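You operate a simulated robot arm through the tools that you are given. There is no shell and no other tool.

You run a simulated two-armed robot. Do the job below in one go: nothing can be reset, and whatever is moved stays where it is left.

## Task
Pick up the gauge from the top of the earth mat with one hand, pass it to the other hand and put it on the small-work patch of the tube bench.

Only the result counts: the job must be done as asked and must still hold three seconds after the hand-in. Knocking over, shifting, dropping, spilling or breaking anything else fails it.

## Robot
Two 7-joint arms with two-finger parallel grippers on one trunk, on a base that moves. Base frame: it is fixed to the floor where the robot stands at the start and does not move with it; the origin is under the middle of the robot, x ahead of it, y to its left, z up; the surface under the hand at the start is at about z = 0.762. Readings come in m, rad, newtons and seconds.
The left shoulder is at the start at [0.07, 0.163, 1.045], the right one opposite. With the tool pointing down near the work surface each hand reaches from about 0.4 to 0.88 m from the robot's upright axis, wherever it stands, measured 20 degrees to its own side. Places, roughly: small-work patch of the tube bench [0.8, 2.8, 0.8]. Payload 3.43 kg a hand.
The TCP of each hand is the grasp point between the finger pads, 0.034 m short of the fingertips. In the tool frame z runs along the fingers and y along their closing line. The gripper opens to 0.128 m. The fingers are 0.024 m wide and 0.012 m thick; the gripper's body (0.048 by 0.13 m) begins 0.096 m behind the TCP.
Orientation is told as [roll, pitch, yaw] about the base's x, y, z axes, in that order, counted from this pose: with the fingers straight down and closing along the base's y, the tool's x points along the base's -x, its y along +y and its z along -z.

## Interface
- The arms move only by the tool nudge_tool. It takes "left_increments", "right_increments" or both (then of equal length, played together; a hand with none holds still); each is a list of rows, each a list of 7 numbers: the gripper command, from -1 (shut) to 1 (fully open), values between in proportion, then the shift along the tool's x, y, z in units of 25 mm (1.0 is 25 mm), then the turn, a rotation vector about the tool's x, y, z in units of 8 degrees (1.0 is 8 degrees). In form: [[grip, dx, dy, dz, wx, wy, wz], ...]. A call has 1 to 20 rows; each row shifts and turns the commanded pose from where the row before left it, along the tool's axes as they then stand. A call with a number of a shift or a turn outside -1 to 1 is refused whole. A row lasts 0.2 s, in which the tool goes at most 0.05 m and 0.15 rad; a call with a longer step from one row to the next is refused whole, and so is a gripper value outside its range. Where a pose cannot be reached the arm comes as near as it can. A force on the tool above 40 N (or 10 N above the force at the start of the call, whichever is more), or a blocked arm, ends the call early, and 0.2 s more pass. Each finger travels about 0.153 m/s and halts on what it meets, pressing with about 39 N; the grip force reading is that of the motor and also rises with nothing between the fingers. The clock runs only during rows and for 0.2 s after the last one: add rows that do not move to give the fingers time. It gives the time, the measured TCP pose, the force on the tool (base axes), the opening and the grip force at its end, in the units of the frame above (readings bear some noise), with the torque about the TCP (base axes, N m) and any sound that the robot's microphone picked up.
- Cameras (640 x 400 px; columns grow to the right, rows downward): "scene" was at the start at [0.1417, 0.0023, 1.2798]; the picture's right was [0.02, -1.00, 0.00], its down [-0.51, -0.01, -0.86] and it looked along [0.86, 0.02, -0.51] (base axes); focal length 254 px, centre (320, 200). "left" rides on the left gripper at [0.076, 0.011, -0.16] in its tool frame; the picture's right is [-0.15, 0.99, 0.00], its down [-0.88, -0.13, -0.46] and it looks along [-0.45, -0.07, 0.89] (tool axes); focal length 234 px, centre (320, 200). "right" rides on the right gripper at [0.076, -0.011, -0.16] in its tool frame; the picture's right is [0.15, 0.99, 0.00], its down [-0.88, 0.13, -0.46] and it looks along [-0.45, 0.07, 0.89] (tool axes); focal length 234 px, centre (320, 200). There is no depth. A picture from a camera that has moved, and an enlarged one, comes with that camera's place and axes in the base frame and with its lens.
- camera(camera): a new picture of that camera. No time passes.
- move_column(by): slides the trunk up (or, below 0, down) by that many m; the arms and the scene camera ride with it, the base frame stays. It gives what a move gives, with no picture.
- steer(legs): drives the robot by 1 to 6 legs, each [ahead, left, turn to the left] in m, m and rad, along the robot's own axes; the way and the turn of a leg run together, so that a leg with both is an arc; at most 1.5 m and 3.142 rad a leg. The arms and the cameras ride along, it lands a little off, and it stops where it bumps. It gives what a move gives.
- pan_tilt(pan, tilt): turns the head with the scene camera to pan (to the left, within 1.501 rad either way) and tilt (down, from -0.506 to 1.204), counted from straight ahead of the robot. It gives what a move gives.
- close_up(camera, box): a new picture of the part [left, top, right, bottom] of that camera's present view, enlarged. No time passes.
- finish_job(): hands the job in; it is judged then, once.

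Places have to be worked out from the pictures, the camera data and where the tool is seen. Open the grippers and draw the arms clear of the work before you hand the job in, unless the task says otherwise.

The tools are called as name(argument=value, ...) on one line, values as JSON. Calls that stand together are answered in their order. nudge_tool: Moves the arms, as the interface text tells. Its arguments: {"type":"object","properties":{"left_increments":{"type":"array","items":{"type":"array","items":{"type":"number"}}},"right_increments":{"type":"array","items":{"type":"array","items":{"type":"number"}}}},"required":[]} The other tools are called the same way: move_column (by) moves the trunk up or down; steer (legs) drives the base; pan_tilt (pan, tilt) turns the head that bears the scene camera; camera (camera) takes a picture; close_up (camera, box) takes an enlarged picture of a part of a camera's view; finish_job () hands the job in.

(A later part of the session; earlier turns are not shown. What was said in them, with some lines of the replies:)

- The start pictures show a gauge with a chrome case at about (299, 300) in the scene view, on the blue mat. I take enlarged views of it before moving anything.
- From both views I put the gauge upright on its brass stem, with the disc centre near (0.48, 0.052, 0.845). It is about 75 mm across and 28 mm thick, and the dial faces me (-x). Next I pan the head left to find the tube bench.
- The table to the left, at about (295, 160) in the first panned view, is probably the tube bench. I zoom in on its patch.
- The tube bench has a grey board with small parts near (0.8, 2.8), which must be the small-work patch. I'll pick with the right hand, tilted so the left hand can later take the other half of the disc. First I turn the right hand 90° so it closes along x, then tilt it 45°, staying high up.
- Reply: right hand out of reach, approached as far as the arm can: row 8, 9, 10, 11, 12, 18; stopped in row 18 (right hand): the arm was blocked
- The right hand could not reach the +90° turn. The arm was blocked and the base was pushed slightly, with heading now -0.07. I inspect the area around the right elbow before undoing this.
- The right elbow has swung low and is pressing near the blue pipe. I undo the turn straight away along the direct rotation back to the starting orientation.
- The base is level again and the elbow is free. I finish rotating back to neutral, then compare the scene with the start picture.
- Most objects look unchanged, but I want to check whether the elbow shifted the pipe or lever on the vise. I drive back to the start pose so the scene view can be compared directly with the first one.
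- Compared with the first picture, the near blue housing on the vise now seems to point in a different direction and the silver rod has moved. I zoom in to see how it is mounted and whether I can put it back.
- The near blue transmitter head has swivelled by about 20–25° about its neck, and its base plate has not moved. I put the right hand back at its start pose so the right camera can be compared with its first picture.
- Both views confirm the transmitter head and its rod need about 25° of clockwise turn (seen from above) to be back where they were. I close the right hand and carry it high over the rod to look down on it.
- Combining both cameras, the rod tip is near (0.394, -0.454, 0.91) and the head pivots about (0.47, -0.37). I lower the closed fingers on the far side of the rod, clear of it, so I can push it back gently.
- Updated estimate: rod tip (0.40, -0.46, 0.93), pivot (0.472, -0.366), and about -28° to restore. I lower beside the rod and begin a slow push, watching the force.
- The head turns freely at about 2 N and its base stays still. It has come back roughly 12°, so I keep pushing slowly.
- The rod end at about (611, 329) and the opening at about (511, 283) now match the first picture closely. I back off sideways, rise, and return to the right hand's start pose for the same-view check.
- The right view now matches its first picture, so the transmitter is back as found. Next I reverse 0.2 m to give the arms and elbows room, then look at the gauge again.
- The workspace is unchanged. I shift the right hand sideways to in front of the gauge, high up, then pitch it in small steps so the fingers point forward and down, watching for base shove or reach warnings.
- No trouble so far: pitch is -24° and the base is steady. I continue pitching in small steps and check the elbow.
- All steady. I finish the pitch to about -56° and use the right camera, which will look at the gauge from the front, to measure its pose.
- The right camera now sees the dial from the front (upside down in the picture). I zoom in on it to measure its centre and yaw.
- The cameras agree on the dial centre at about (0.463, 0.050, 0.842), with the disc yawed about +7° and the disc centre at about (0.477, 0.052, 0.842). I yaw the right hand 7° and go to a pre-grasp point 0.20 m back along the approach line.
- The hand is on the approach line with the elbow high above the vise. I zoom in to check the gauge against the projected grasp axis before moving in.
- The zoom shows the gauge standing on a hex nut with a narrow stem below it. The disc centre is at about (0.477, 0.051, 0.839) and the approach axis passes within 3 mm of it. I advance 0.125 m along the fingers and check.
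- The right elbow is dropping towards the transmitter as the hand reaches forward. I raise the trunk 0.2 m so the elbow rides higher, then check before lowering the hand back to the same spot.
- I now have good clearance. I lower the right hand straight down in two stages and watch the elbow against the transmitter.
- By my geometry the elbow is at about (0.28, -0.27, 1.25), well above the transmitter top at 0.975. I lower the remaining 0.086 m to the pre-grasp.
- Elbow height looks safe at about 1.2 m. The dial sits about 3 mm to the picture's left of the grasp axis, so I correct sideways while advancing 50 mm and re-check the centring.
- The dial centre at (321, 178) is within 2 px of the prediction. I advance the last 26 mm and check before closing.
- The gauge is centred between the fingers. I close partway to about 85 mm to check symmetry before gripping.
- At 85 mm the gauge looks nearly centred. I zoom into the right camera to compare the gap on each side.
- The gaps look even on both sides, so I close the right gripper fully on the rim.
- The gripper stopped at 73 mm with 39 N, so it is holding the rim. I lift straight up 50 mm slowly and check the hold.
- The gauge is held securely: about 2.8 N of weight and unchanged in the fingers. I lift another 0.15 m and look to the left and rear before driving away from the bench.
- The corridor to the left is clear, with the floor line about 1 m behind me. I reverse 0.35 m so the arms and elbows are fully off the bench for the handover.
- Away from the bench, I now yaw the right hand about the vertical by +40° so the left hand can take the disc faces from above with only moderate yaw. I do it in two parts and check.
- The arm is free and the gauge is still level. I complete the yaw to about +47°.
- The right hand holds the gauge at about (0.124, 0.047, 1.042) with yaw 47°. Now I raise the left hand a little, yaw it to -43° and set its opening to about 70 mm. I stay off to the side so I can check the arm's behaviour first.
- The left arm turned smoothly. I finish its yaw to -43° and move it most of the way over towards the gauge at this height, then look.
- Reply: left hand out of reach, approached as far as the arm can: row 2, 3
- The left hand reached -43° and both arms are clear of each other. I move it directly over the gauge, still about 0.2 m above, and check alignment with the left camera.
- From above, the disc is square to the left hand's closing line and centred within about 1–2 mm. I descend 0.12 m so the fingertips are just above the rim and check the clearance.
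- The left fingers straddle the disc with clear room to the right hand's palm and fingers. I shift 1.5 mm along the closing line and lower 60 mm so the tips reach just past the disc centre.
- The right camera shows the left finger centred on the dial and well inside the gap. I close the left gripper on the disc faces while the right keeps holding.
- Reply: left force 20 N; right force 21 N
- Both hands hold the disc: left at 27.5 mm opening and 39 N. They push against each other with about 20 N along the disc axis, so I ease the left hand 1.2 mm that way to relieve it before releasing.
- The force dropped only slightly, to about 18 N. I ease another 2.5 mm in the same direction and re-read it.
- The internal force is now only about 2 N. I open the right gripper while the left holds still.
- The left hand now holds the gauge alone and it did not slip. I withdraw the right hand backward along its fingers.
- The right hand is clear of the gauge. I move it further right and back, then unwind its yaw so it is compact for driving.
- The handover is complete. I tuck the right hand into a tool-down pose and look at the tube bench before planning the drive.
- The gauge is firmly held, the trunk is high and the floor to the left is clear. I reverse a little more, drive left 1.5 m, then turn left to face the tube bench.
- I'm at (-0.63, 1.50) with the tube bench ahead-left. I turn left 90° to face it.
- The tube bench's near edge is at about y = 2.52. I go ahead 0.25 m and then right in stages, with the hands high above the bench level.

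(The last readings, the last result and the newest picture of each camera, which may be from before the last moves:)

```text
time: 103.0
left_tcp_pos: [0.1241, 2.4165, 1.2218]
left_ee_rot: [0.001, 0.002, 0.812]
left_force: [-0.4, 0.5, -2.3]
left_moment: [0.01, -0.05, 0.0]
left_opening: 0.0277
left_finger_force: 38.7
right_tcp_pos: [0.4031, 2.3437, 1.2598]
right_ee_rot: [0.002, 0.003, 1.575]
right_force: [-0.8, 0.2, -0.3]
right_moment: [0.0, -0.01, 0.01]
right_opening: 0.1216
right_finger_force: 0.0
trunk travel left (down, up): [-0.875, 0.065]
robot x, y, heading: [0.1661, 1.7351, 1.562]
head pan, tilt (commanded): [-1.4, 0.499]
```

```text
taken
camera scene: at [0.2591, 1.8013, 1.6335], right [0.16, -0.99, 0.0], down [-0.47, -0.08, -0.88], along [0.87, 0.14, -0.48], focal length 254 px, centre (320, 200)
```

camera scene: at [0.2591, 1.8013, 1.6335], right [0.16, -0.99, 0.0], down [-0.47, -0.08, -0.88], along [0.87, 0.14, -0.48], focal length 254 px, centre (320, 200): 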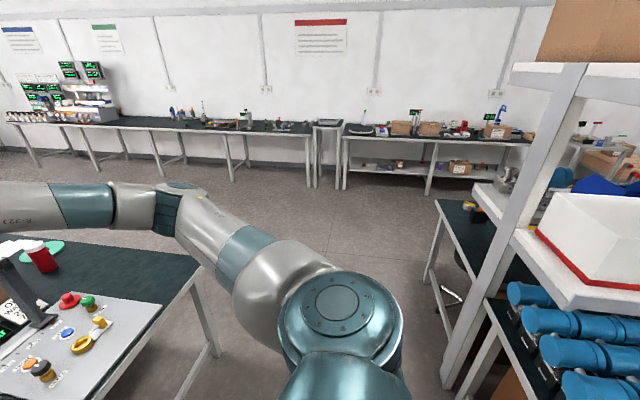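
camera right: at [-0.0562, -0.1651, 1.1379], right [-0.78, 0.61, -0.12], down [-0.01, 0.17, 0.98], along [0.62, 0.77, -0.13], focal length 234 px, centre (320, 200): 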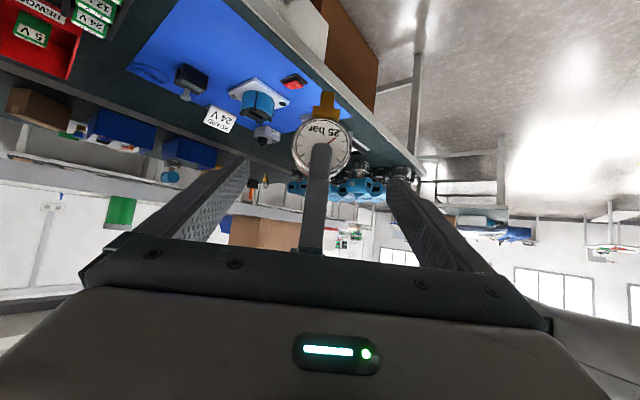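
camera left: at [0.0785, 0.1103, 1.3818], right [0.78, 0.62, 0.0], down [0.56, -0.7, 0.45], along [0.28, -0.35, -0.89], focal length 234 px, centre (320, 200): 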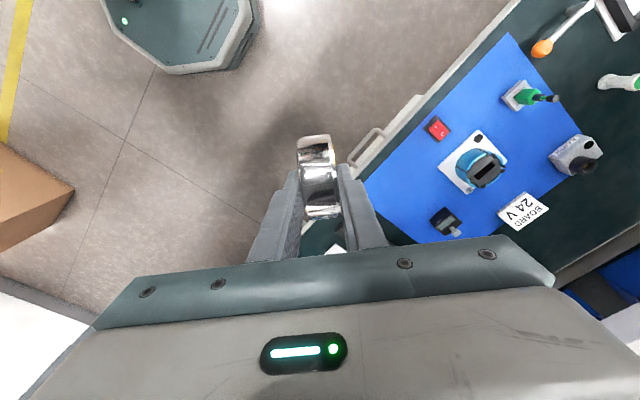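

The way to the right is clear, and the grey sheet with small parts on it is the small-work patch. I slide right another 0.68 m and zoom in on it.

steer(legs=[[0, -0.68, 0]])

pan_tilt(pan=0.0, tilt=0.65)

camera(camera="scene")

camera(camera="left")

camera(camera="right")

```text
time: 106.7
left_tcp_pos: [0.8069, 2.4061, 1.2225]
left_ee_rot: [0.0, 0.002, 0.802]
left_force: [-0.4, -0.7, -1.6]
left_moment: [0.05, -0.01, 0.02]
left_opening: 0.0273
left_finger_force: 39.1
right_tcp_pos: [1.0859, 2.3282, 1.2608]
right_ee_rot: [0.0, 0.002, 1.565]
right_force: [0.0, 0.8, -0.2]
right_moment: [0.0, -0.01, 0.0]
right_opening: 0.1218
right_finger_force: 0.0
trunk travel left (down, up): [-0.875, 0.065]
robot x, y, heading: [0.8434, 1.7248, 1.544]
head pan, tilt (commanded): [-1.4, 0.499]
```

```text
time: 108.2
left_tcp_pos: [0.8079, 2.4058, 1.2215]
left_ee_rot: [0.0, 0.002, 0.803]
left_force: [0.0, -0.1, -2.5]
left_moment: [0.0, -0.01, -0.01]
left_opening: 0.0272
left_finger_force: 38.8
right_tcp_pos: [1.086, 2.3293, 1.2591]
right_ee_rot: [0.001, 0.005, 1.563]
right_force: [0.3, -0.1, -0.4]
right_moment: [0.03, -0.02, 0.01]
right_opening: 0.1216
right_finger_force: 0.1
trunk travel left (down, up): [-0.875, 0.065]
robot x, y, heading: [0.8414, 1.7229, 1.547]
head pan, tilt (commanded): [0.0, 0.649]
```

```text
taken
camera scene: at [0.8499, 1.863, 1.6201], right [1.0, -0.02, 0.0], down [-0.01, -0.6, -0.8], along [0.02, 0.8, -0.6], focal length 254 px, centre (320, 200)
```

scene: 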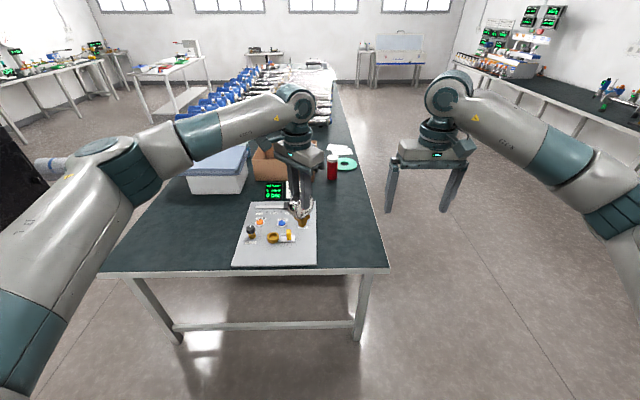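

```text
taken
camera left: at [0.7464, 2.3596, 1.3818], right [-0.61, 0.79, 0.0], down [0.71, 0.54, 0.45], along [0.36, 0.28, -0.89], focal length 234 px, centre (320, 200)
```

left: 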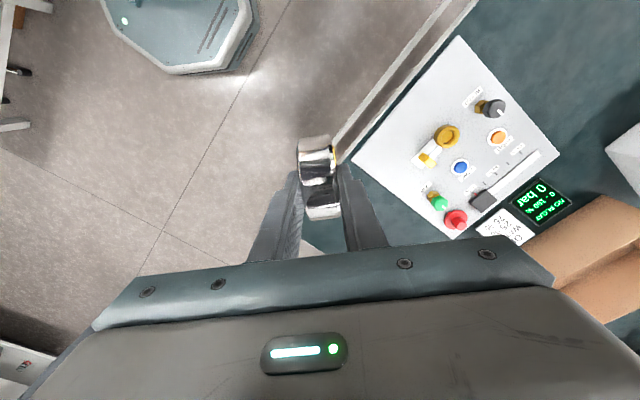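

```text
taken
camera right: at [1.0976, 2.2545, 1.4197], right [-0.99, -0.14, 0.0], down [-0.12, 0.88, 0.45], along [-0.07, 0.45, -0.89], focal length 234 px, centre (320, 200)
```

right: 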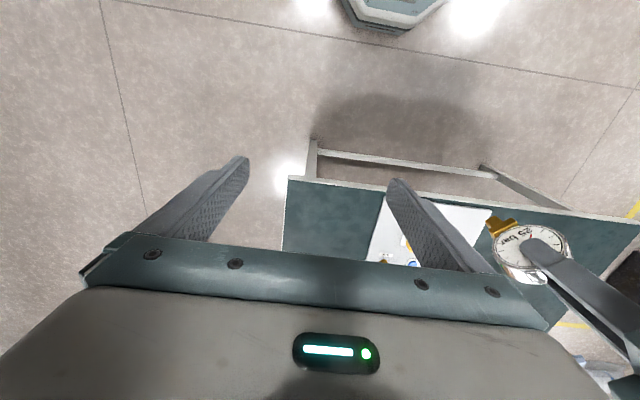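

I can see the grey sheet spanning about x 0.50–0.856 and y 2.54–2.957, with fittings on it. I zoom in to read it and find a free spot for the gauge.

close_up(camera="left", box=[340, 20, 580, 170])

close_up(camera="left", box=[340, 110, 580, 260])

close_up(camera="scene", box=[200, 160, 400, 285])

```text
2.67 times, centred on (460, 95) of left
camera zoom: at [0.7464, 2.3596, 1.3818], right [-0.61, 0.79, 0.0], down [0.71, 0.54, 0.45], along [0.36, 0.28, -0.89], focal length 624 px, centre (-53, 480)
```

zoom: 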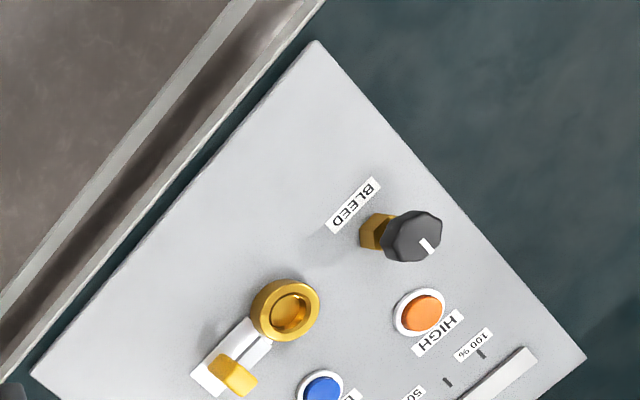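

```text
2.67 times, centred on (460, 185) of left
camera zoom: at [0.7464, 2.3596, 1.3818], right [-0.61, 0.79, 0.0], down [0.71, 0.54, 0.45], along [0.36, 0.28, -0.89], focal length 624 px, centre (-53, 240)
```

zoom: 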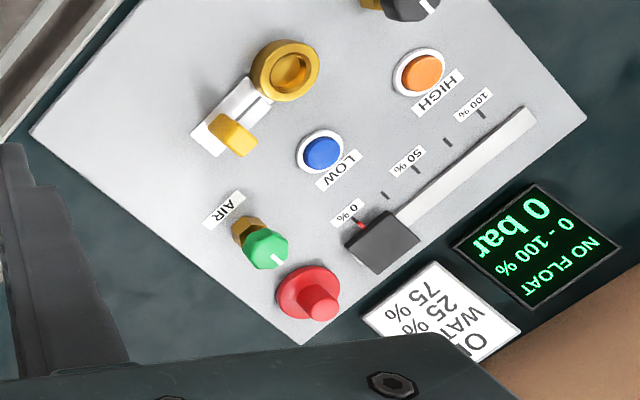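

```text
3.20 times, centred on (300, 222) of scene
camera zoom: at [0.8499, 1.863, 1.6201], right [1.0, -0.02, 0.0], down [-0.01, -0.6, -0.8], along [0.02, 0.8, -0.6], focal length 813 px, centre (384, 128)
```

zoom: 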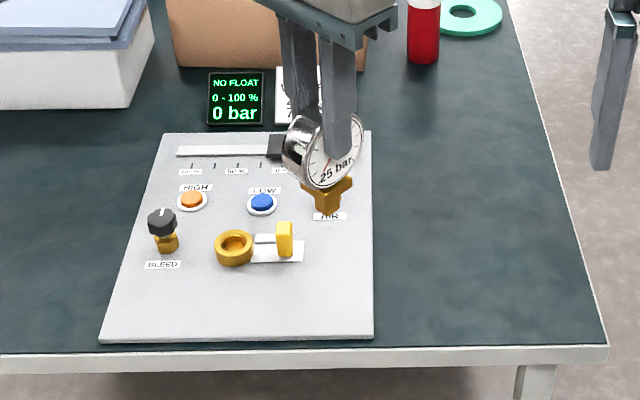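

The board has fittings, but its right-near part around (0.81, 2.70) is free and lies close to the given patch point, so I choose that. I drive ahead 0.30 m with everything still high, then re-check.

steer(legs=[[0.3, 0, 0]])

camera(camera="scene")

camera(camera="left")

camera(camera="right")

```text
time: 110.3
left_tcp_pos: [0.8124, 2.7056, 1.2237]
left_ee_rot: [0.002, 0.0, 0.804]
left_force: [0.0, -1.0, -2.6]
left_moment: [0.02, -0.04, 0.05]
left_opening: 0.0274
left_finger_force: 38.8
right_tcp_pos: [1.0911, 2.6289, 1.2611]
right_ee_rot: [0.002, 0.002, 1.567]
right_force: [-0.3, -0.4, -0.1]
right_moment: [0.0, -0.01, -0.03]
right_opening: 0.1215
right_finger_force: 0.1
trunk travel left (down, up): [-0.875, 0.065]
robot x, y, heading: [0.8501, 2.0243, 1.55]
head pan, tilt (commanded): [0.0, 0.649]
```

```text
taken
camera scene: at [0.8552, 2.1609, 1.6204], right [1.0, -0.02, 0.0], down [-0.01, -0.6, -0.8], along [0.01, 0.8, -0.6], focal length 254 px, centre (320, 200)
```

scene: 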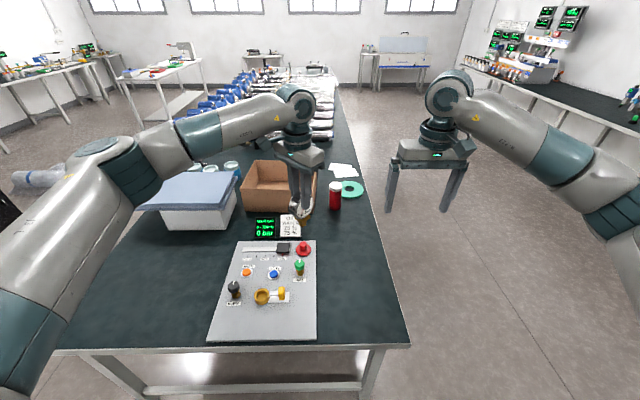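

```text
taken
camera left: at [0.7507, 2.6577, 1.383], right [-0.61, 0.79, 0.0], down [0.71, 0.54, 0.46], along [0.36, 0.28, -0.89], focal length 234 px, centre (320, 200)
```

left: 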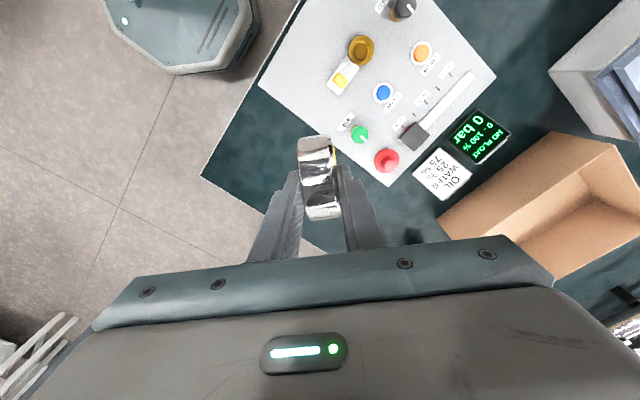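

```text
taken
camera right: at [1.1021, 2.5532, 1.4207], right [-0.99, -0.14, 0.0], down [-0.13, 0.88, 0.45], along [-0.07, 0.45, -0.89], focal length 234 px, centre (320, 200)
```

right: 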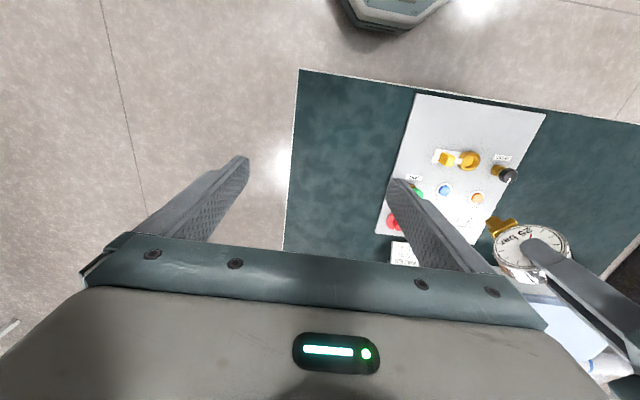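

The left hand is directly above the chosen free spot at (0.812, 2.706). I lower the trunk 0.25 m, which should leave the gauge bottom at about z = 0.865, and inspect the clearances.

move_column(by=-0.25)

camera(camera="scene")

camera(camera="left")

camera(camera="right")

```text
time: 112.8
left_tcp_pos: [0.8126, 2.7075, 0.9712]
left_ee_rot: [0.002, 0.001, 0.804]
left_force: [-0.1, 0.0, -1.6]
left_moment: [-0.01, 0.02, 0.0]
left_opening: 0.0273
left_finger_force: 39.2
right_tcp_pos: [1.0909, 2.6295, 1.0098]
right_ee_rot: [0.003, 0.004, 1.566]
right_force: [-0.3, 0.3, 0.1]
right_moment: [0.0, 0.01, 0.02]
right_opening: 0.1219
right_finger_force: 0.1
trunk travel left (down, up): [-0.625, 0.315]
robot x, y, heading: [0.8512, 2.024, 1.555]
head pan, tilt (commanded): [0.0, 0.649]
```

```text
taken
camera scene: at [0.8552, 2.1631, 1.3702], right [1.0, -0.02, 0.0], down [-0.01, -0.6, -0.8], along [0.01, 0.8, -0.6], focal length 254 px, centre (320, 200)
```

scene: 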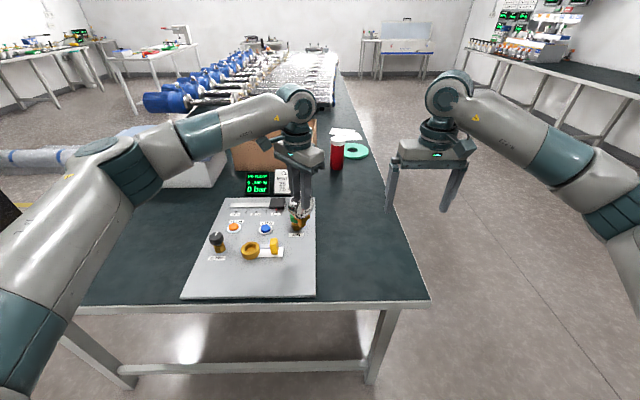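

```text
taken
camera left: at [0.7507, 2.6595, 1.1321], right [-0.61, 0.79, 0.0], down [0.71, 0.54, 0.45], along [0.36, 0.28, -0.89], focal length 234 px, centre (320, 200)
```

left: 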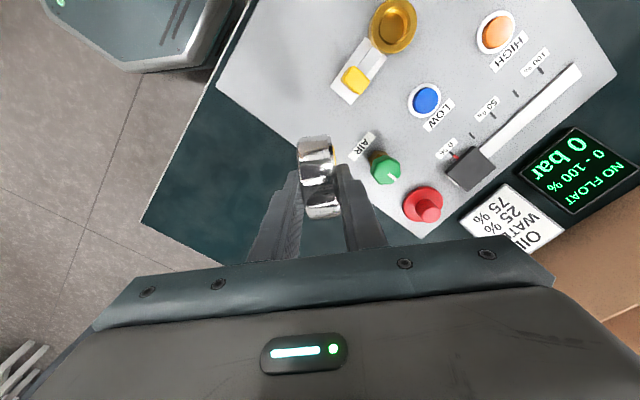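

```text
taken
camera right: at [1.1021, 2.5551, 1.17], right [-0.99, -0.14, 0.0], down [-0.13, 0.88, 0.45], along [-0.07, 0.45, -0.89], focal length 234 px, centre (320, 200)
```

right: 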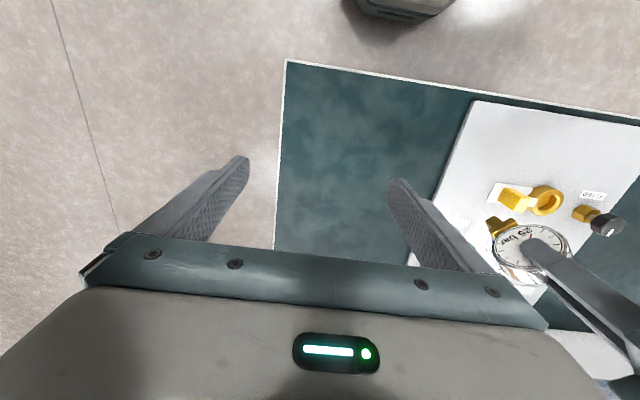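

The current spot is only about 2 cm from the board's edge, so I shift to about (0.797, 2.715). The board's surface looks to be at z = 0.76–0.78, so I also lower 60 mm, leaving the stem just above it.

nudge_tool(left_increments=[[-1, 0.22, 0.66, 0, 0, 0, 0], [-1, 0, 0, 0, 0, 0, 0], [-1, 0, 0, 0.4, 0, 0, 0], [-1, 0, 0, 0.4, 0, 0, 0], [-1, 0, 0, 0.4, 0, 0, 0], [-1, 0, 0, 0.4, 0, 0, 0], [-1, 0, 0, 0.4, 0, 0, 0], [-1, 0, 0, 0.4, 0, 0, 0], [-1, 0, 0, 0, 0, 0, 0]])

camera(camera="scene")

close_up(camera="scene", box=[220, 180, 380, 280])

close_up(camera="right", box=[460, 170, 620, 270])

camera(camera="left")

```text
time: 114.8
left_tcp_pos: [0.7953, 2.7149, 0.9124]
left_ee_rot: [0.0, 0.0, 0.805]
left_force: [0.0, -0.5, -1.7]
left_moment: [0.03, 0.0, -0.05]
left_opening: 0.0271
left_finger_force: 39.0
right_tcp_pos: [1.0905, 2.6304, 1.0095]
right_ee_rot: [0.002, 0.004, 1.568]
right_force: [0.5, -0.5, 0.4]
right_moment: [-0.01, -0.01, 0.0]
right_opening: 0.1215
right_finger_force: 0.0
trunk travel left (down, up): [-0.625, 0.315]
robot x, y, heading: [0.8533, 2.0234, 1.553]
head pan, tilt (commanded): [0.0, 0.649]
```

```text
taken
camera scene: at [0.8553, 2.1632, 1.3701], right [1.0, -0.02, 0.0], down [-0.01, -0.6, -0.8], along [0.01, 0.8, -0.6], focal length 254 px, centre (320, 200)
```

scene: 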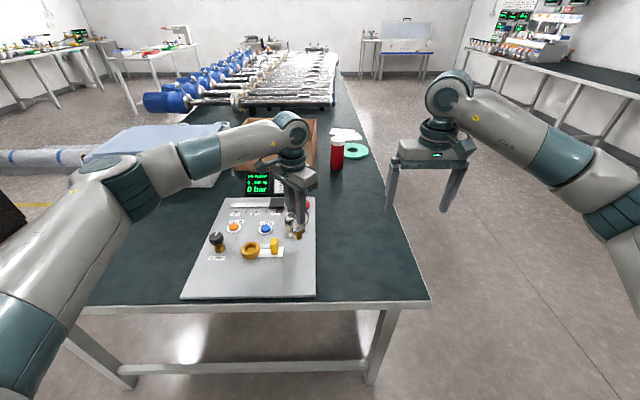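

```text
4.00 times, centred on (300, 230) of scene
camera zoom: at [0.8553, 2.1632, 1.3701], right [1.0, -0.02, 0.0], down [-0.01, -0.6, -0.8], along [0.01, 0.8, -0.6], focal length 1016 px, centre (400, 80)
```

zoom: 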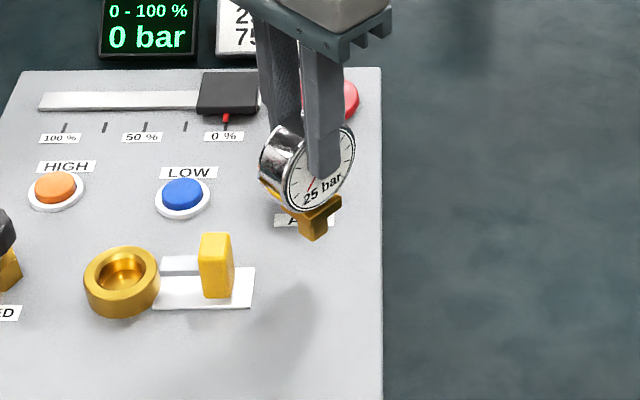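

```text
4.00 times, centred on (540, 220) of right
camera zoom: at [1.1022, 2.5552, 1.1698], right [-0.99, -0.14, 0.0], down [-0.13, 0.88, 0.45], along [-0.07, 0.45, -0.89], focal length 937 px, centre (-560, 120)
```

zoom: 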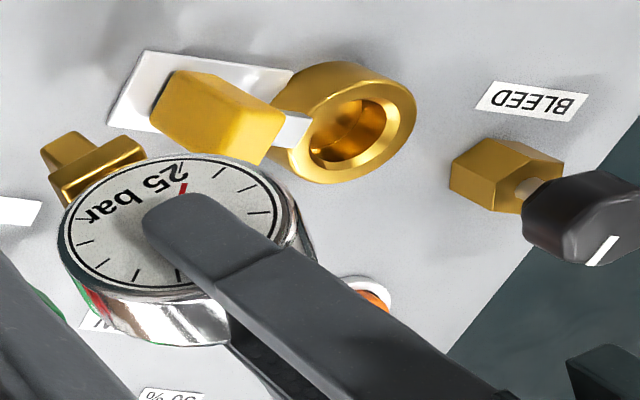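

```text
taken
camera left: at [0.7351, 2.6669, 1.0718], right [-0.61, 0.79, 0.0], down [0.71, 0.54, 0.45], along [0.36, 0.28, -0.89], focal length 234 px, centre (320, 200)
```

left: 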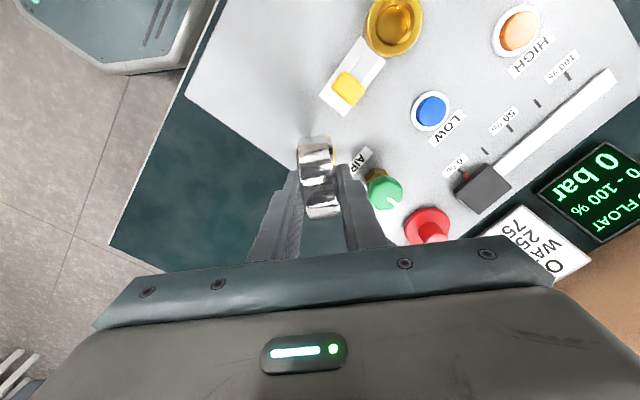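

The stem tip is about 4 cm above a clear area right of the lever and in front of the AIR label. I lower in 5 mm steps.

nudge_tool(left_increments=[[-1, 0, 0, 0.2, 0, 0, 0], [-1, 0, 0, 0.2, 0, 0, 0], [-1, 0, 0, 0.2, 0, 0, 0], [-1, 0, 0, 0.2, 0, 0, 0], [-1, 0, 0, 0.2, 0, 0, 0], [-1, 0, 0, 0, 0, 0, 0]])

close_up(camera="scene", box=[220, 180, 380, 280])

close_up(camera="right", box=[440, 160, 600, 260])

```text
time: 116.2
left_tcp_pos: [0.7954, 2.7148, 0.8873]
left_ee_rot: [0.003, 0.002, 0.804]
left_force: [0.6, -1.0, -1.5]
left_moment: [0.03, -0.01, -0.04]
left_opening: 0.0276
left_finger_force: 39.0
right_tcp_pos: [1.0891, 2.631, 1.0099]
right_ee_rot: [0.002, 0.003, 1.568]
right_force: [0.1, -0.4, 0.6]
right_moment: [-0.03, -0.02, 0.0]
right_opening: 0.1216
right_finger_force: 0.1
trunk travel left (down, up): [-0.625, 0.315]
robot x, y, heading: [0.8535, 2.0256, 1.551]
head pan, tilt (commanded): [0.0, 0.649]
```

```text
4.00 times, centred on (300, 230) of scene
camera zoom: at [0.8553, 2.1632, 1.3701], right [1.0, -0.02, 0.0], down [-0.01, -0.6, -0.8], along [0.01, 0.8, -0.6], focal length 1016 px, centre (400, 80)
```

zoom: 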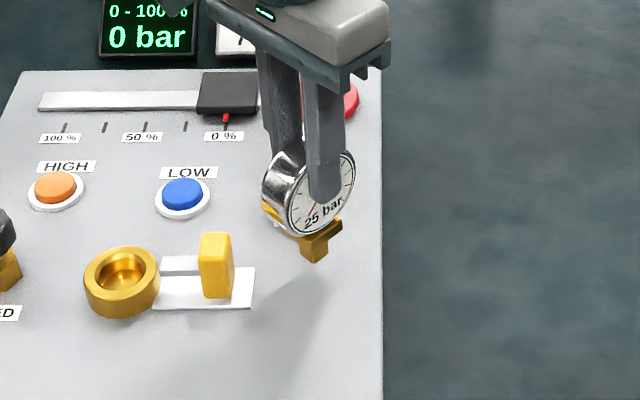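

```text
4.00 times, centred on (520, 210) of right
camera zoom: at [1.1022, 2.5552, 1.1698], right [-0.99, -0.14, 0.0], down [-0.13, 0.88, 0.45], along [-0.07, 0.45, -0.89], focal length 937 px, centre (-480, 160)
```

zoom: 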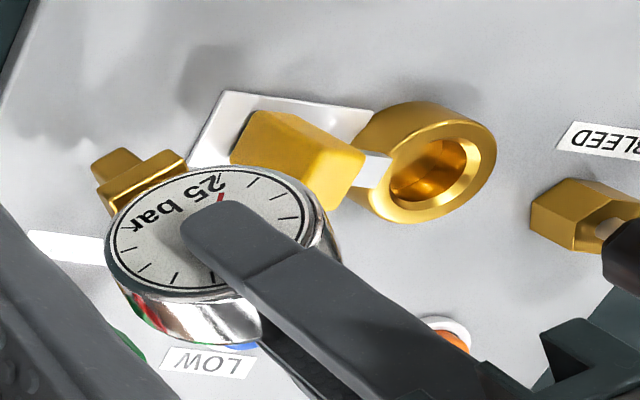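

There is no contact yet. I continue in finer 2.5 mm steps and read the vertical force.

nudge_tool(left_increments=[[-1, 0, 0, 0.1, 0, 0, 0], [-1, 0, 0, 0.1, 0, 0, 0], [-1, 0, 0, 0.1, 0, 0, 0], [-1, 0, 0, 0, 0, 0, 0]])

close_up(camera="scene", box=[260, 210, 340, 260])

```text
time: 117.2
left_tcp_pos: [0.7977, 2.7156, 0.8799]
left_ee_rot: [0.0, 0.002, 0.804]
left_force: [-0.5, -0.6, -1.9]
left_moment: [0.01, 0.01, 0.0]
left_opening: 0.0276
left_finger_force: 38.3
right_tcp_pos: [1.0908, 2.6303, 1.0104]
right_ee_rot: [0.002, 0.004, 1.567]
right_force: [0.0, -0.6, 0.3]
right_moment: [0.0, 0.01, 0.0]
right_opening: 0.1216
right_finger_force: 0.2
trunk travel left (down, up): [-0.625, 0.315]
robot x, y, heading: [0.8502, 2.0265, 1.549]
head pan, tilt (commanded): [0.0, 0.649]
```

```text
8.00 times, centred on (300, 235) of scene
camera zoom: at [0.8553, 2.1633, 1.3701], right [1.0, -0.02, 0.0], down [-0.01, -0.6, -0.8], along [0.01, 0.8, -0.6], focal length 2033 px, centre (480, -80)
```

zoom: 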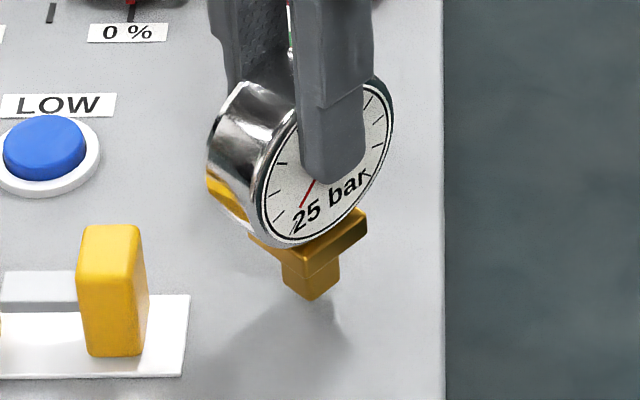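

The stem's shadow is closing on it, so about 1 cm remains. I continue down in 2 mm steps.

nudge_tool(left_increments=[[-1, 0, 0, 0.08, 0, 0, 0], [-1, 0, 0, 0.08, 0, 0, 0], [-1, 0, 0, 0.08, 0, 0, 0], [-1, 0, 0, 0, 0, 0, 0]])

close_up(camera="scene", box=[260, 210, 340, 260])

```text
time: 118.2
left_tcp_pos: [0.7965, 2.7141, 0.8735]
left_ee_rot: [-0.001, 0.003, 0.804]
left_force: [0.0, 0.6, -1.8]
left_moment: [0.01, 0.01, 0.05]
left_opening: 0.0275
left_finger_force: 38.9
right_tcp_pos: [1.0901, 2.6287, 1.0096]
right_ee_rot: [0.002, 0.004, 1.568]
right_force: [-1.5, 0.0, -0.1]
right_moment: [0.0, 0.03, -0.03]
right_opening: 0.1219
right_finger_force: 0.0
trunk travel left (down, up): [-0.625, 0.315]
robot x, y, heading: [0.8527, 2.028, 1.554]
head pan, tilt (commanded): [0.0, 0.649]
```

```text
8.00 times, centred on (300, 235) of scene
camera zoom: at [0.8553, 2.1633, 1.3701], right [1.0, -0.02, 0.0], down [-0.01, -0.6, -0.8], along [0.01, 0.8, -0.6], focal length 2033 px, centre (480, -80)
```

zoom: 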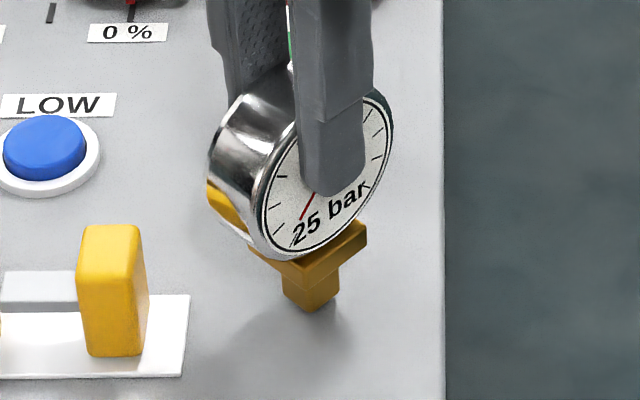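

It is almost touching. I continue in 1.5 mm steps until the force shows contact.

nudge_tool(left_increments=[[-1, 0, 0, 0.06, 0, 0, 0], [-1, 0, 0, 0.06, 0, 0, 0], [-1, 0, 0, 0, 0, 0, 0]])

```text
time: 119.0
left_tcp_pos: [0.7965, 2.7137, 0.8716]
left_ee_rot: [0.0, 0.002, 0.805]
left_force: [0.0, 0.0, 0.3]
left_moment: [0.02, 0.02, 0.02]
left_opening: 0.0276
left_finger_force: 38.2
right_tcp_pos: [1.0911, 2.6294, 1.0098]
right_ee_rot: [0.003, 0.005, 1.567]
right_force: [-0.8, 0.9, -0.2]
right_moment: [0.03, 0.0, 0.02]
right_opening: 0.1215
right_finger_force: 0.0
trunk travel left (down, up): [-0.625, 0.315]
robot x, y, heading: [0.8517, 2.0271, 1.552]
head pan, tilt (commanded): [0.0, 0.649]
```

The vertical force changed from about -1.8 to +0.3 N, so the stem is starting to carry the weight. I go one more small step to confirm.

nudge_tool(left_increments=[[-1, 0, 0, 0.05, 0, 0, 0], [-1, 0, 0, 0, 0, 0, 0], [-1, 0, 0, 0, 0, 0, 0]])

close_up(camera="scene", box=[260, 210, 340, 260])

close_up(camera="right", box=[440, 160, 600, 260])

```text
time: 119.8
left_tcp_pos: [0.7949, 2.713, 0.871]
left_ee_rot: [0.002, 0.0, 0.805]
left_force: [-0.3, 1.9, 9.9]
left_moment: [0.17, 0.13, -0.03]
left_opening: 0.0274
left_finger_force: 38.7
right_tcp_pos: [1.0905, 2.6302, 1.0098]
right_ee_rot: [0.002, 0.001, 1.567]
right_force: [-0.4, 0.0, 0.7]
right_moment: [-0.01, 0.02, -0.01]
right_opening: 0.1216
right_finger_force: 0.0
trunk travel left (down, up): [-0.625, 0.315]
robot x, y, heading: [0.8502, 2.0245, 1.552]
head pan, tilt (commanded): [0.0, 0.649]
```

```text
8.00 times, centred on (300, 235) of scene
camera zoom: at [0.8553, 2.1621, 1.3703], right [1.0, -0.02, 0.0], down [-0.01, -0.6, -0.8], along [0.01, 0.8, -0.6], focal length 2033 px, centre (480, -80)
```

zoom: 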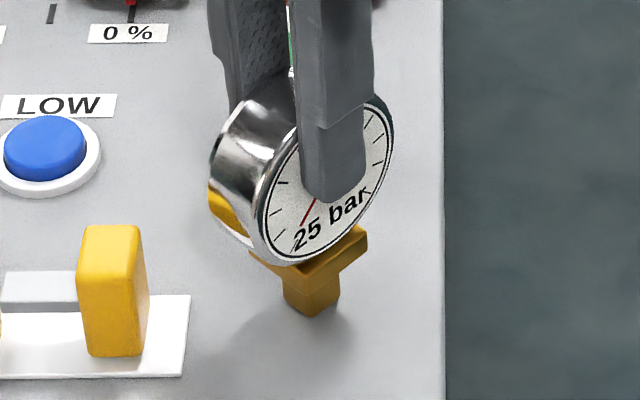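

```text
4.00 times, centred on (520, 210) of right
camera zoom: at [1.1022, 2.5543, 1.1704], right [-0.99, -0.14, 0.0], down [-0.13, 0.88, 0.45], along [-0.07, 0.45, -0.89], focal length 937 px, centre (-480, 160)
```

zoom: 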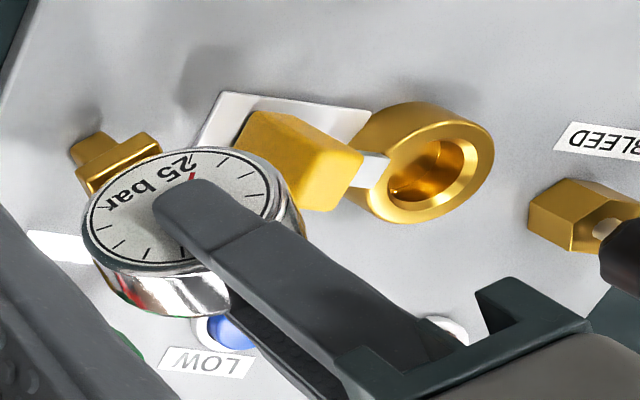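

The stem is on the board: +9.9 N with small moments, and the gauge looks upright. I ease up 0.7 mm to take off the press, then open the left fingers just slightly.

nudge_tool(left_increments=[[-1, 0, 0, -0.03, 0, 0, 0], [-1, 0, 0, 0, 0, 0, 0]])

nudge_tool(left_increments=[[-0.52, 0, 0, 0, 0, 0, 0], [-0.48, 0, 0, 0, 0, 0, 0], [-0.45, 0, 0, 0, 0, 0, 0]])

close_up(camera="scene", box=[260, 210, 340, 260])

close_up(camera="right", box=[440, 160, 600, 260])

```text
time: 120.5
left_tcp_pos: [0.7958, 2.7139, 0.8708]
left_ee_rot: [0.001, 0.0, 0.805]
left_force: [0.0, 3.9, 7.7]
left_moment: [0.32, 0.05, -0.02]
left_opening: 0.0273
left_finger_force: 39.2
right_tcp_pos: [1.0912, 2.6301, 1.0099]
right_ee_rot: [0.001, 0.004, 1.568]
right_force: [0.0, 0.0, -0.9]
right_moment: [0.01, -0.02, 0.0]
right_opening: 0.1216
right_finger_force: 0.1
trunk travel left (down, up): [-0.625, 0.315]
robot x, y, heading: [0.8523, 2.0253, 1.553]
head pan, tilt (commanded): [0.0, 0.649]
```

```text
time: 121.2
left_tcp_pos: [0.7957, 2.715, 0.8698]
left_ee_rot: [-0.001, 0.001, 0.806]
left_force: [0.4, -0.4, -0.2]
left_moment: [0.01, 0.0, 0.01]
left_opening: 0.0354
left_finger_force: 0.0
right_tcp_pos: [1.0911, 2.6303, 1.0113]
right_ee_rot: [0.002, 0.001, 1.567]
right_force: [-0.5, -0.7, -0.1]
right_moment: [0.02, -0.01, 0.0]
right_opening: 0.1218
right_finger_force: 0.1
trunk travel left (down, up): [-0.625, 0.315]
robot x, y, heading: [0.851, 2.0259, 1.555]
head pan, tilt (commanded): [0.0, 0.649]
```

```text
8.00 times, centred on (300, 235) of scene
camera zoom: at [0.8553, 2.1631, 1.3701], right [1.0, -0.02, 0.0], down [-0.01, -0.6, -0.8], along [0.01, 0.8, -0.6], focal length 2033 px, centre (480, -80)
```

zoom: 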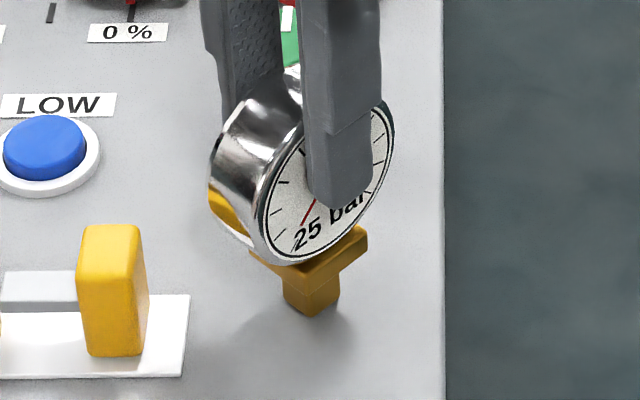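

```text
4.00 times, centred on (520, 210) of right
camera zoom: at [1.1022, 2.5551, 1.1698], right [-0.99, -0.14, 0.0], down [-0.13, 0.88, 0.45], along [-0.07, 0.45, -0.89], focal length 937 px, centre (-480, 160)
```

zoom: 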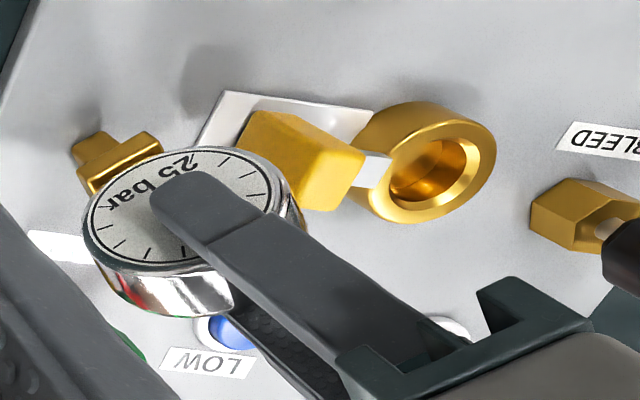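

The fingers are 4 mm off each face and the gauge stands unmoved. I open further to about 64 mm and wait a moment to make sure it stays.

nudge_tool(left_increments=[[-0.3, 0, 0, 0, 0, 0, 0], [-0.15, 0, 0, 0, 0, 0, 0], [0, 0, 0, 0, 0, 0, 0], [0, 0, 0, 0, 0, 0, 0], [0, 0, 0, 0, 0, 0, 0], [0, 0, 0, 0, 0, 0, 0]])

close_up(camera="scene", box=[260, 210, 340, 260])

close_up(camera="left", box=[220, 100, 420, 225])

```text
time: 122.7
left_tcp_pos: [0.7963, 2.7136, 0.8695]
left_ee_rot: [-0.001, 0.003, 0.805]
left_force: [-0.6, -0.2, 0.2]
left_moment: [0.04, -0.03, 0.0]
left_opening: 0.0639
left_finger_force: 0.1
right_tcp_pos: [1.0914, 2.6291, 1.01]
right_ee_rot: [0.002, 0.004, 1.568]
right_force: [-0.2, -0.3, -0.5]
right_moment: [-0.01, -0.02, 0.0]
right_opening: 0.1218
right_finger_force: 0.0
trunk travel left (down, up): [-0.625, 0.315]
robot x, y, heading: [0.8533, 2.0232, 1.551]
head pan, tilt (commanded): [0.0, 0.649]
```

```text
8.00 times, centred on (300, 235) of scene
camera zoom: at [0.8553, 2.1631, 1.3701], right [1.0, -0.02, 0.0], down [-0.01, -0.6, -0.8], along [0.01, 0.8, -0.6], focal length 2033 px, centre (480, -80)
```

zoom: 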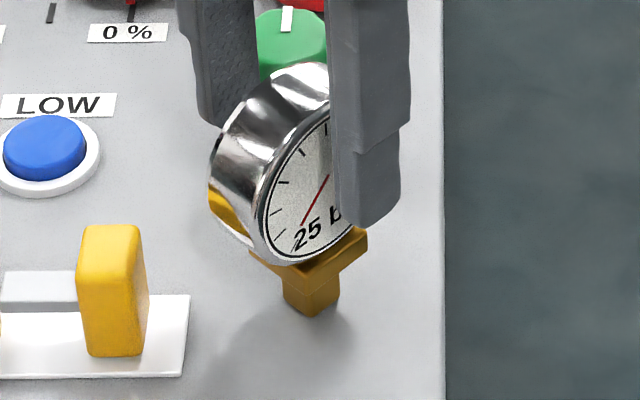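

```text
3.20 times, centred on (320, 162) of left
camera zoom: at [0.7349, 2.6667, 1.0301], right [-0.61, 0.79, 0.0], down [0.71, 0.54, 0.45], along [0.36, 0.28, -0.89], focal length 749 px, centre (320, 320)
```

zoom: 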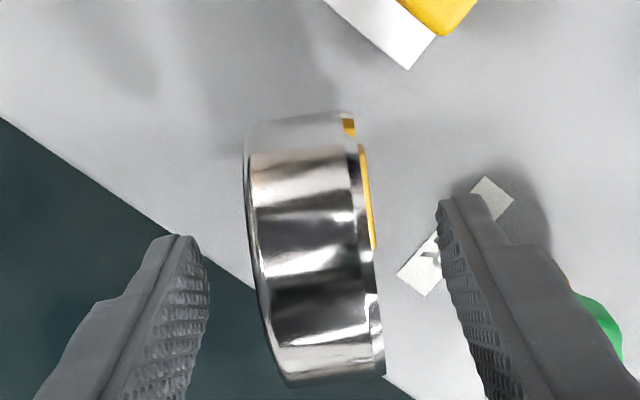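

The gauge stands freely with clear gaps to both fingers. I raise the left hand straight up, slowly at first.

nudge_tool(left_increments=[[0, 0, 0, -0.3, 0, 0, 0], [0, 0, 0, -0.4, 0, 0, 0], [0, 0, 0, -0.5, 0, 0, 0], [0, 0, 0, -0.6, 0, 0, 0], [0, 0, 0, -0.8, 0, 0, 0], [0, 0, 0, -1, 0, 0, 0], [0, 0, 0, -1, 0, 0, 0], [0, 0, 0, -1, 0, 0, 0], [0, 0, 0, -1, 0, 0, 0], [0, 0, 0, -1, 0, 0, 0], [0, 0, 0, -1, 0, 0, 0]])

camera(camera="scene")

camera(camera="left")

camera(camera="right")

```text
time: 125.0
left_tcp_pos: [0.7982, 2.7132, 1.0853]
left_ee_rot: [0.0, 0.001, 0.804]
left_force: [0.1, -0.6, -1.0]
left_moment: [0.04, -0.02, 0.0]
left_opening: 0.0641
left_finger_force: 0.2
right_tcp_pos: [1.0909, 2.6298, 1.0101]
right_ee_rot: [0.001, 0.004, 1.569]
right_force: [0.2, -0.3, 0.5]
right_moment: [0.03, 0.04, 0.0]
right_opening: 0.1216
right_finger_force: 0.0
trunk travel left (down, up): [-0.625, 0.315]
robot x, y, heading: [0.8505, 2.0252, 1.554]
head pan, tilt (commanded): [0.0, 0.649]
```

```text
taken
camera scene: at [0.8556, 2.1624, 1.3702], right [1.0, -0.02, 0.0], down [-0.01, -0.6, -0.8], along [0.01, 0.8, -0.6], focal length 254 px, centre (320, 200)
```

scene: 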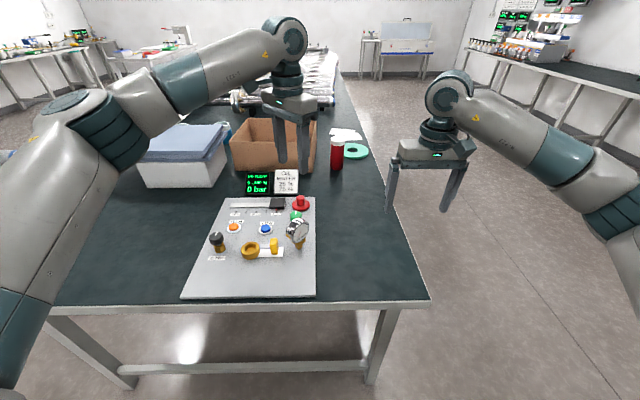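

```text
taken
camera left: at [0.7364, 2.6661, 1.2452], right [-0.61, 0.79, 0.0], down [0.71, 0.54, 0.45], along [0.36, 0.28, -0.89], focal length 234 px, centre (320, 200)
```

left: 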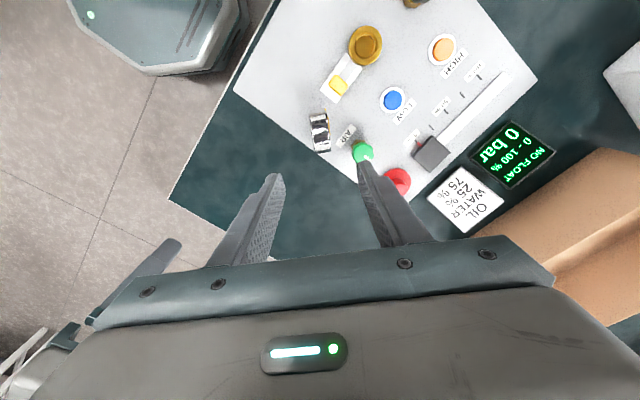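

```text
taken
camera right: at [1.1024, 2.5545, 1.1701], right [-0.99, -0.14, 0.0], down [-0.13, 0.88, 0.45], along [-0.07, 0.45, -0.89], focal length 234 px, centre (320, 200)
```

right: 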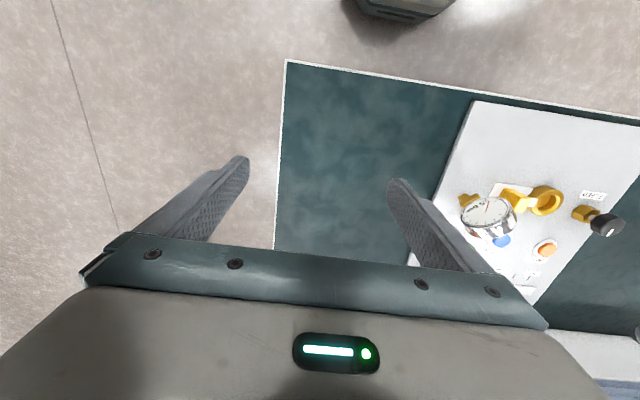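

The gauge stands on the board, and both hands are clear of it. I take close-ups to confirm it is stable and untouched items are as before, and to look at the board's edge against the bench top.

close_up(camera="scene", box=[170, 180, 330, 280])

close_up(camera="scene", box=[230, 240, 330, 302])

close_up(camera="right", box=[400, 80, 640, 230])

close_up(camera="scene", box=[160, 100, 440, 310])

```text
4.00 times, centred on (250, 230) of scene
camera zoom: at [0.8556, 2.1624, 1.3702], right [1.0, -0.02, 0.0], down [-0.01, -0.6, -0.8], along [0.01, 0.8, -0.6], focal length 1016 px, centre (600, 80)
```

zoom: 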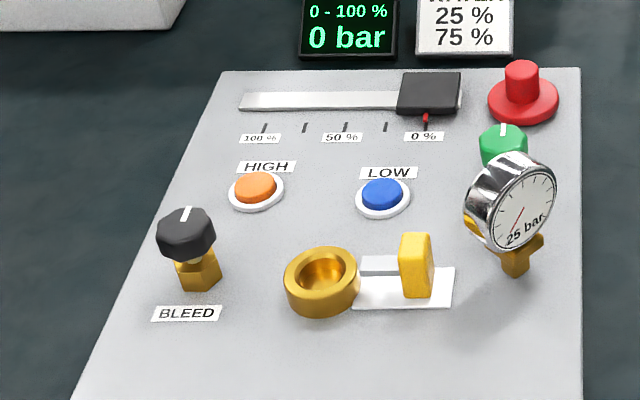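

```text
6.40 times, centred on (280, 271) of scene
camera zoom: at [0.8556, 2.1624, 1.3702], right [1.0, -0.02, 0.0], down [-0.01, -0.6, -0.8], along [0.01, 0.8, -0.6], focal length 1626 px, centre (576, -254)
```

zoom: 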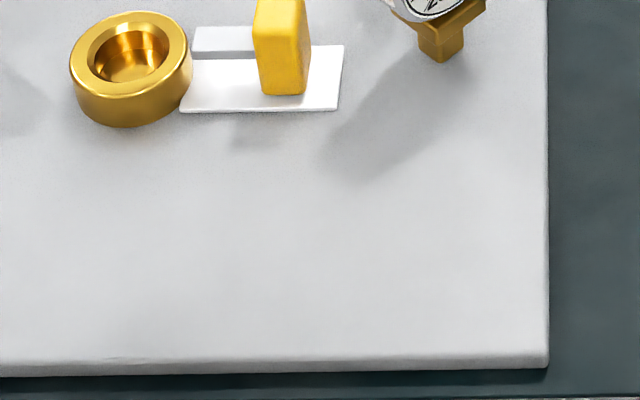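

```text
2.67 times, centred on (520, 155) of right
camera zoom: at [1.1024, 2.5545, 1.1701], right [-0.99, -0.14, 0.0], down [-0.13, 0.88, 0.45], along [-0.07, 0.45, -0.89], focal length 624 px, centre (-213, 320)
```

zoom: 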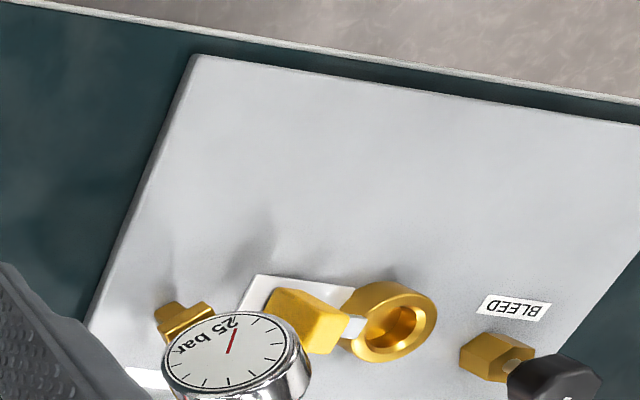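

```text
1.90 times, centred on (300, 205) of scene
camera zoom: at [0.8556, 2.1624, 1.3702], right [1.0, -0.02, 0.0], down [-0.01, -0.6, -0.8], along [0.01, 0.8, -0.6], focal length 484 px, centre (358, 190)
```

zoom: 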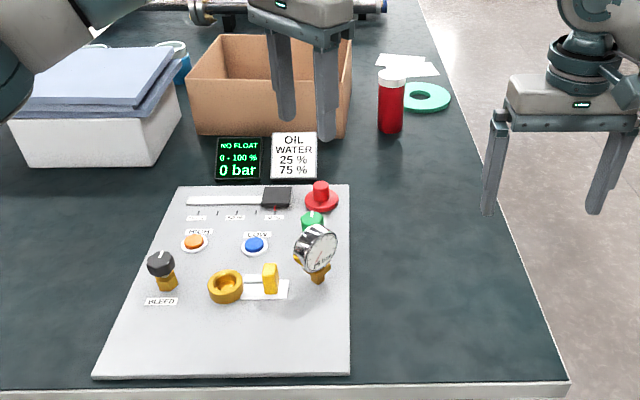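

The gauge stands upright and unmoved at about (0.797, 2.714) on the small-work board, and nothing around it was touched. I open the left gripper fully, raise the trunk a little and back the robot away.

nudge_tool(left_increments=[[0.5, 0, 0, -1, 0, 0, 0], [1, 0, 0, -1, 0, 0, 0], [1, 0, 0, 0, 0, 0, 0]], right_increments=[[1, 0, 0, -1, 0, 0, 0], [1, 0, 0, -1, 0, 0, 0], [1, 0, 0, 0, 0, 0, 0]])

move_column(by=0.1)

steer(legs=[[-0.3, 0, 0]])

camera(camera="scene")

close_up(camera="scene", box=[200, 180, 360, 280])

```text
time: 125.8
left_tcp_pos: [0.7972, 2.7155, 1.1341]
left_ee_rot: [0.001, 0.001, 0.805]
left_force: [-0.4, -0.6, 0.3]
left_moment: [-0.01, 0.03, 0.01]
left_opening: 0.1279
left_finger_force: 0.0
right_tcp_pos: [1.0901, 2.6306, 1.0596]
right_ee_rot: [0.002, 0.006, 1.568]
right_force: [0.0, -0.6, 0.2]
right_moment: [-0.01, -0.01, 0.01]
right_opening: 0.1282
right_finger_force: 0.1
trunk travel left (down, up): [-0.625, 0.315]
robot x, y, heading: [0.8479, 2.0278, 1.559]
head pan, tilt (commanded): [0.0, 0.649]
```

```text
time: 127.2
left_tcp_pos: [0.7973, 2.7154, 1.2348]
left_ee_rot: [-0.001, 0.002, 0.806]
left_force: [0.5, 0.3, 0.6]
left_moment: [-0.03, 0.01, -0.03]
left_opening: 0.128
left_finger_force: 0.1
right_tcp_pos: [1.0903, 2.6307, 1.1599]
right_ee_rot: [0.002, 0.001, 1.567]
right_force: [0.9, 0.2, 1.4]
right_moment: [-0.01, -0.03, 0.01]
right_opening: 0.128
right_finger_force: 0.0
trunk travel left (down, up): [-0.725, 0.215]
robot x, y, heading: [0.8524, 2.0251, 1.554]
head pan, tilt (commanded): [0.0, 0.649]
```

```text
time: 129.2
left_tcp_pos: [0.7915, 2.4172, 1.2349]
left_ee_rot: [-0.001, 0.001, 0.805]
left_force: [-0.3, -0.3, -0.4]
left_moment: [0.0, -0.01, 0.01]
left_opening: 0.1283
left_finger_force: 0.0
right_tcp_pos: [1.0837, 2.3333, 1.1592]
right_ee_rot: [0.002, 0.002, 1.567]
right_force: [0.8, -0.2, -0.4]
right_moment: [0.01, -0.05, 0.01]
right_opening: 0.1277
right_finger_force: 0.0
trunk travel left (down, up): [-0.725, 0.215]
robot x, y, heading: [0.8473, 1.7247, 1.556]
head pan, tilt (commanded): [0.0, 0.649]
```

```text
taken
camera scene: at [0.85, 1.8662, 1.4699], right [1.0, -0.02, 0.0], down [-0.01, -0.61, -0.8], along [0.01, 0.8, -0.61], focal length 254 px, centre (320, 200)
```

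scene: 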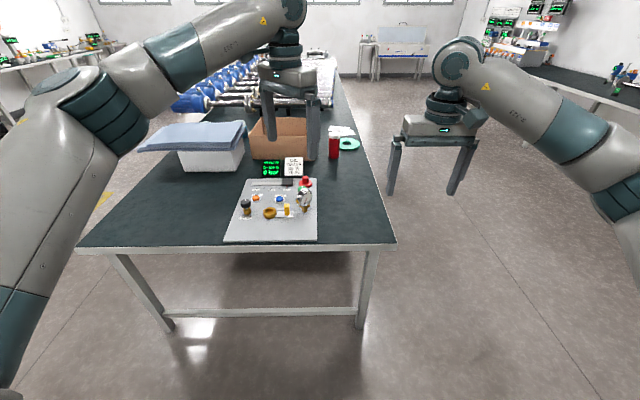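

```text
4.00 times, centred on (280, 230) of scene
camera zoom: at [0.85, 1.8662, 1.4699], right [1.0, -0.02, 0.0], down [-0.01, -0.61, -0.8], along [0.01, 0.8, -0.61], focal length 1016 px, centre (480, 80)
```

zoom: 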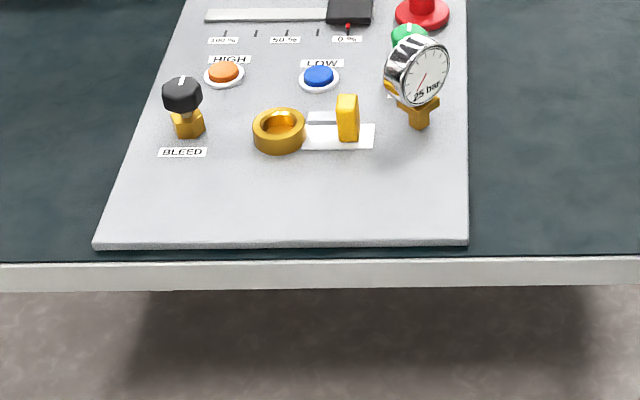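

The gauge has stood steadily on the small-work board for several seconds. Both grippers are open and the arms are well clear, so I hand the job in.

finish_job()

```text
The job is handed in.
```

I handed the job in with the gauge standing upright on the tube bench. It had been steady there for several seconds, with both grippers open and the arms clear. I was not told the result of the judging.

- **Pick-up and handover:** The right hand lifted the gauge from the earth mat, the left hand took it in mid-air, and the left hand set it down.
- **Where I put it:** I took the grey board with the fittings to be the small-work patch, but no label on it confirms that. The gauge stands on it at about (0.797, 2.714), close to the rough point you gave.
- **Something I moved:** Early on, my right elbow pressed on the near blue transmitter head on the main bench and turned it by about 25°. I turned it back with the right hand, and both start views matched afterwards. It may still be a degree or two off, and this could count as shifting something.

I saw nothing else knocked over or shifted.
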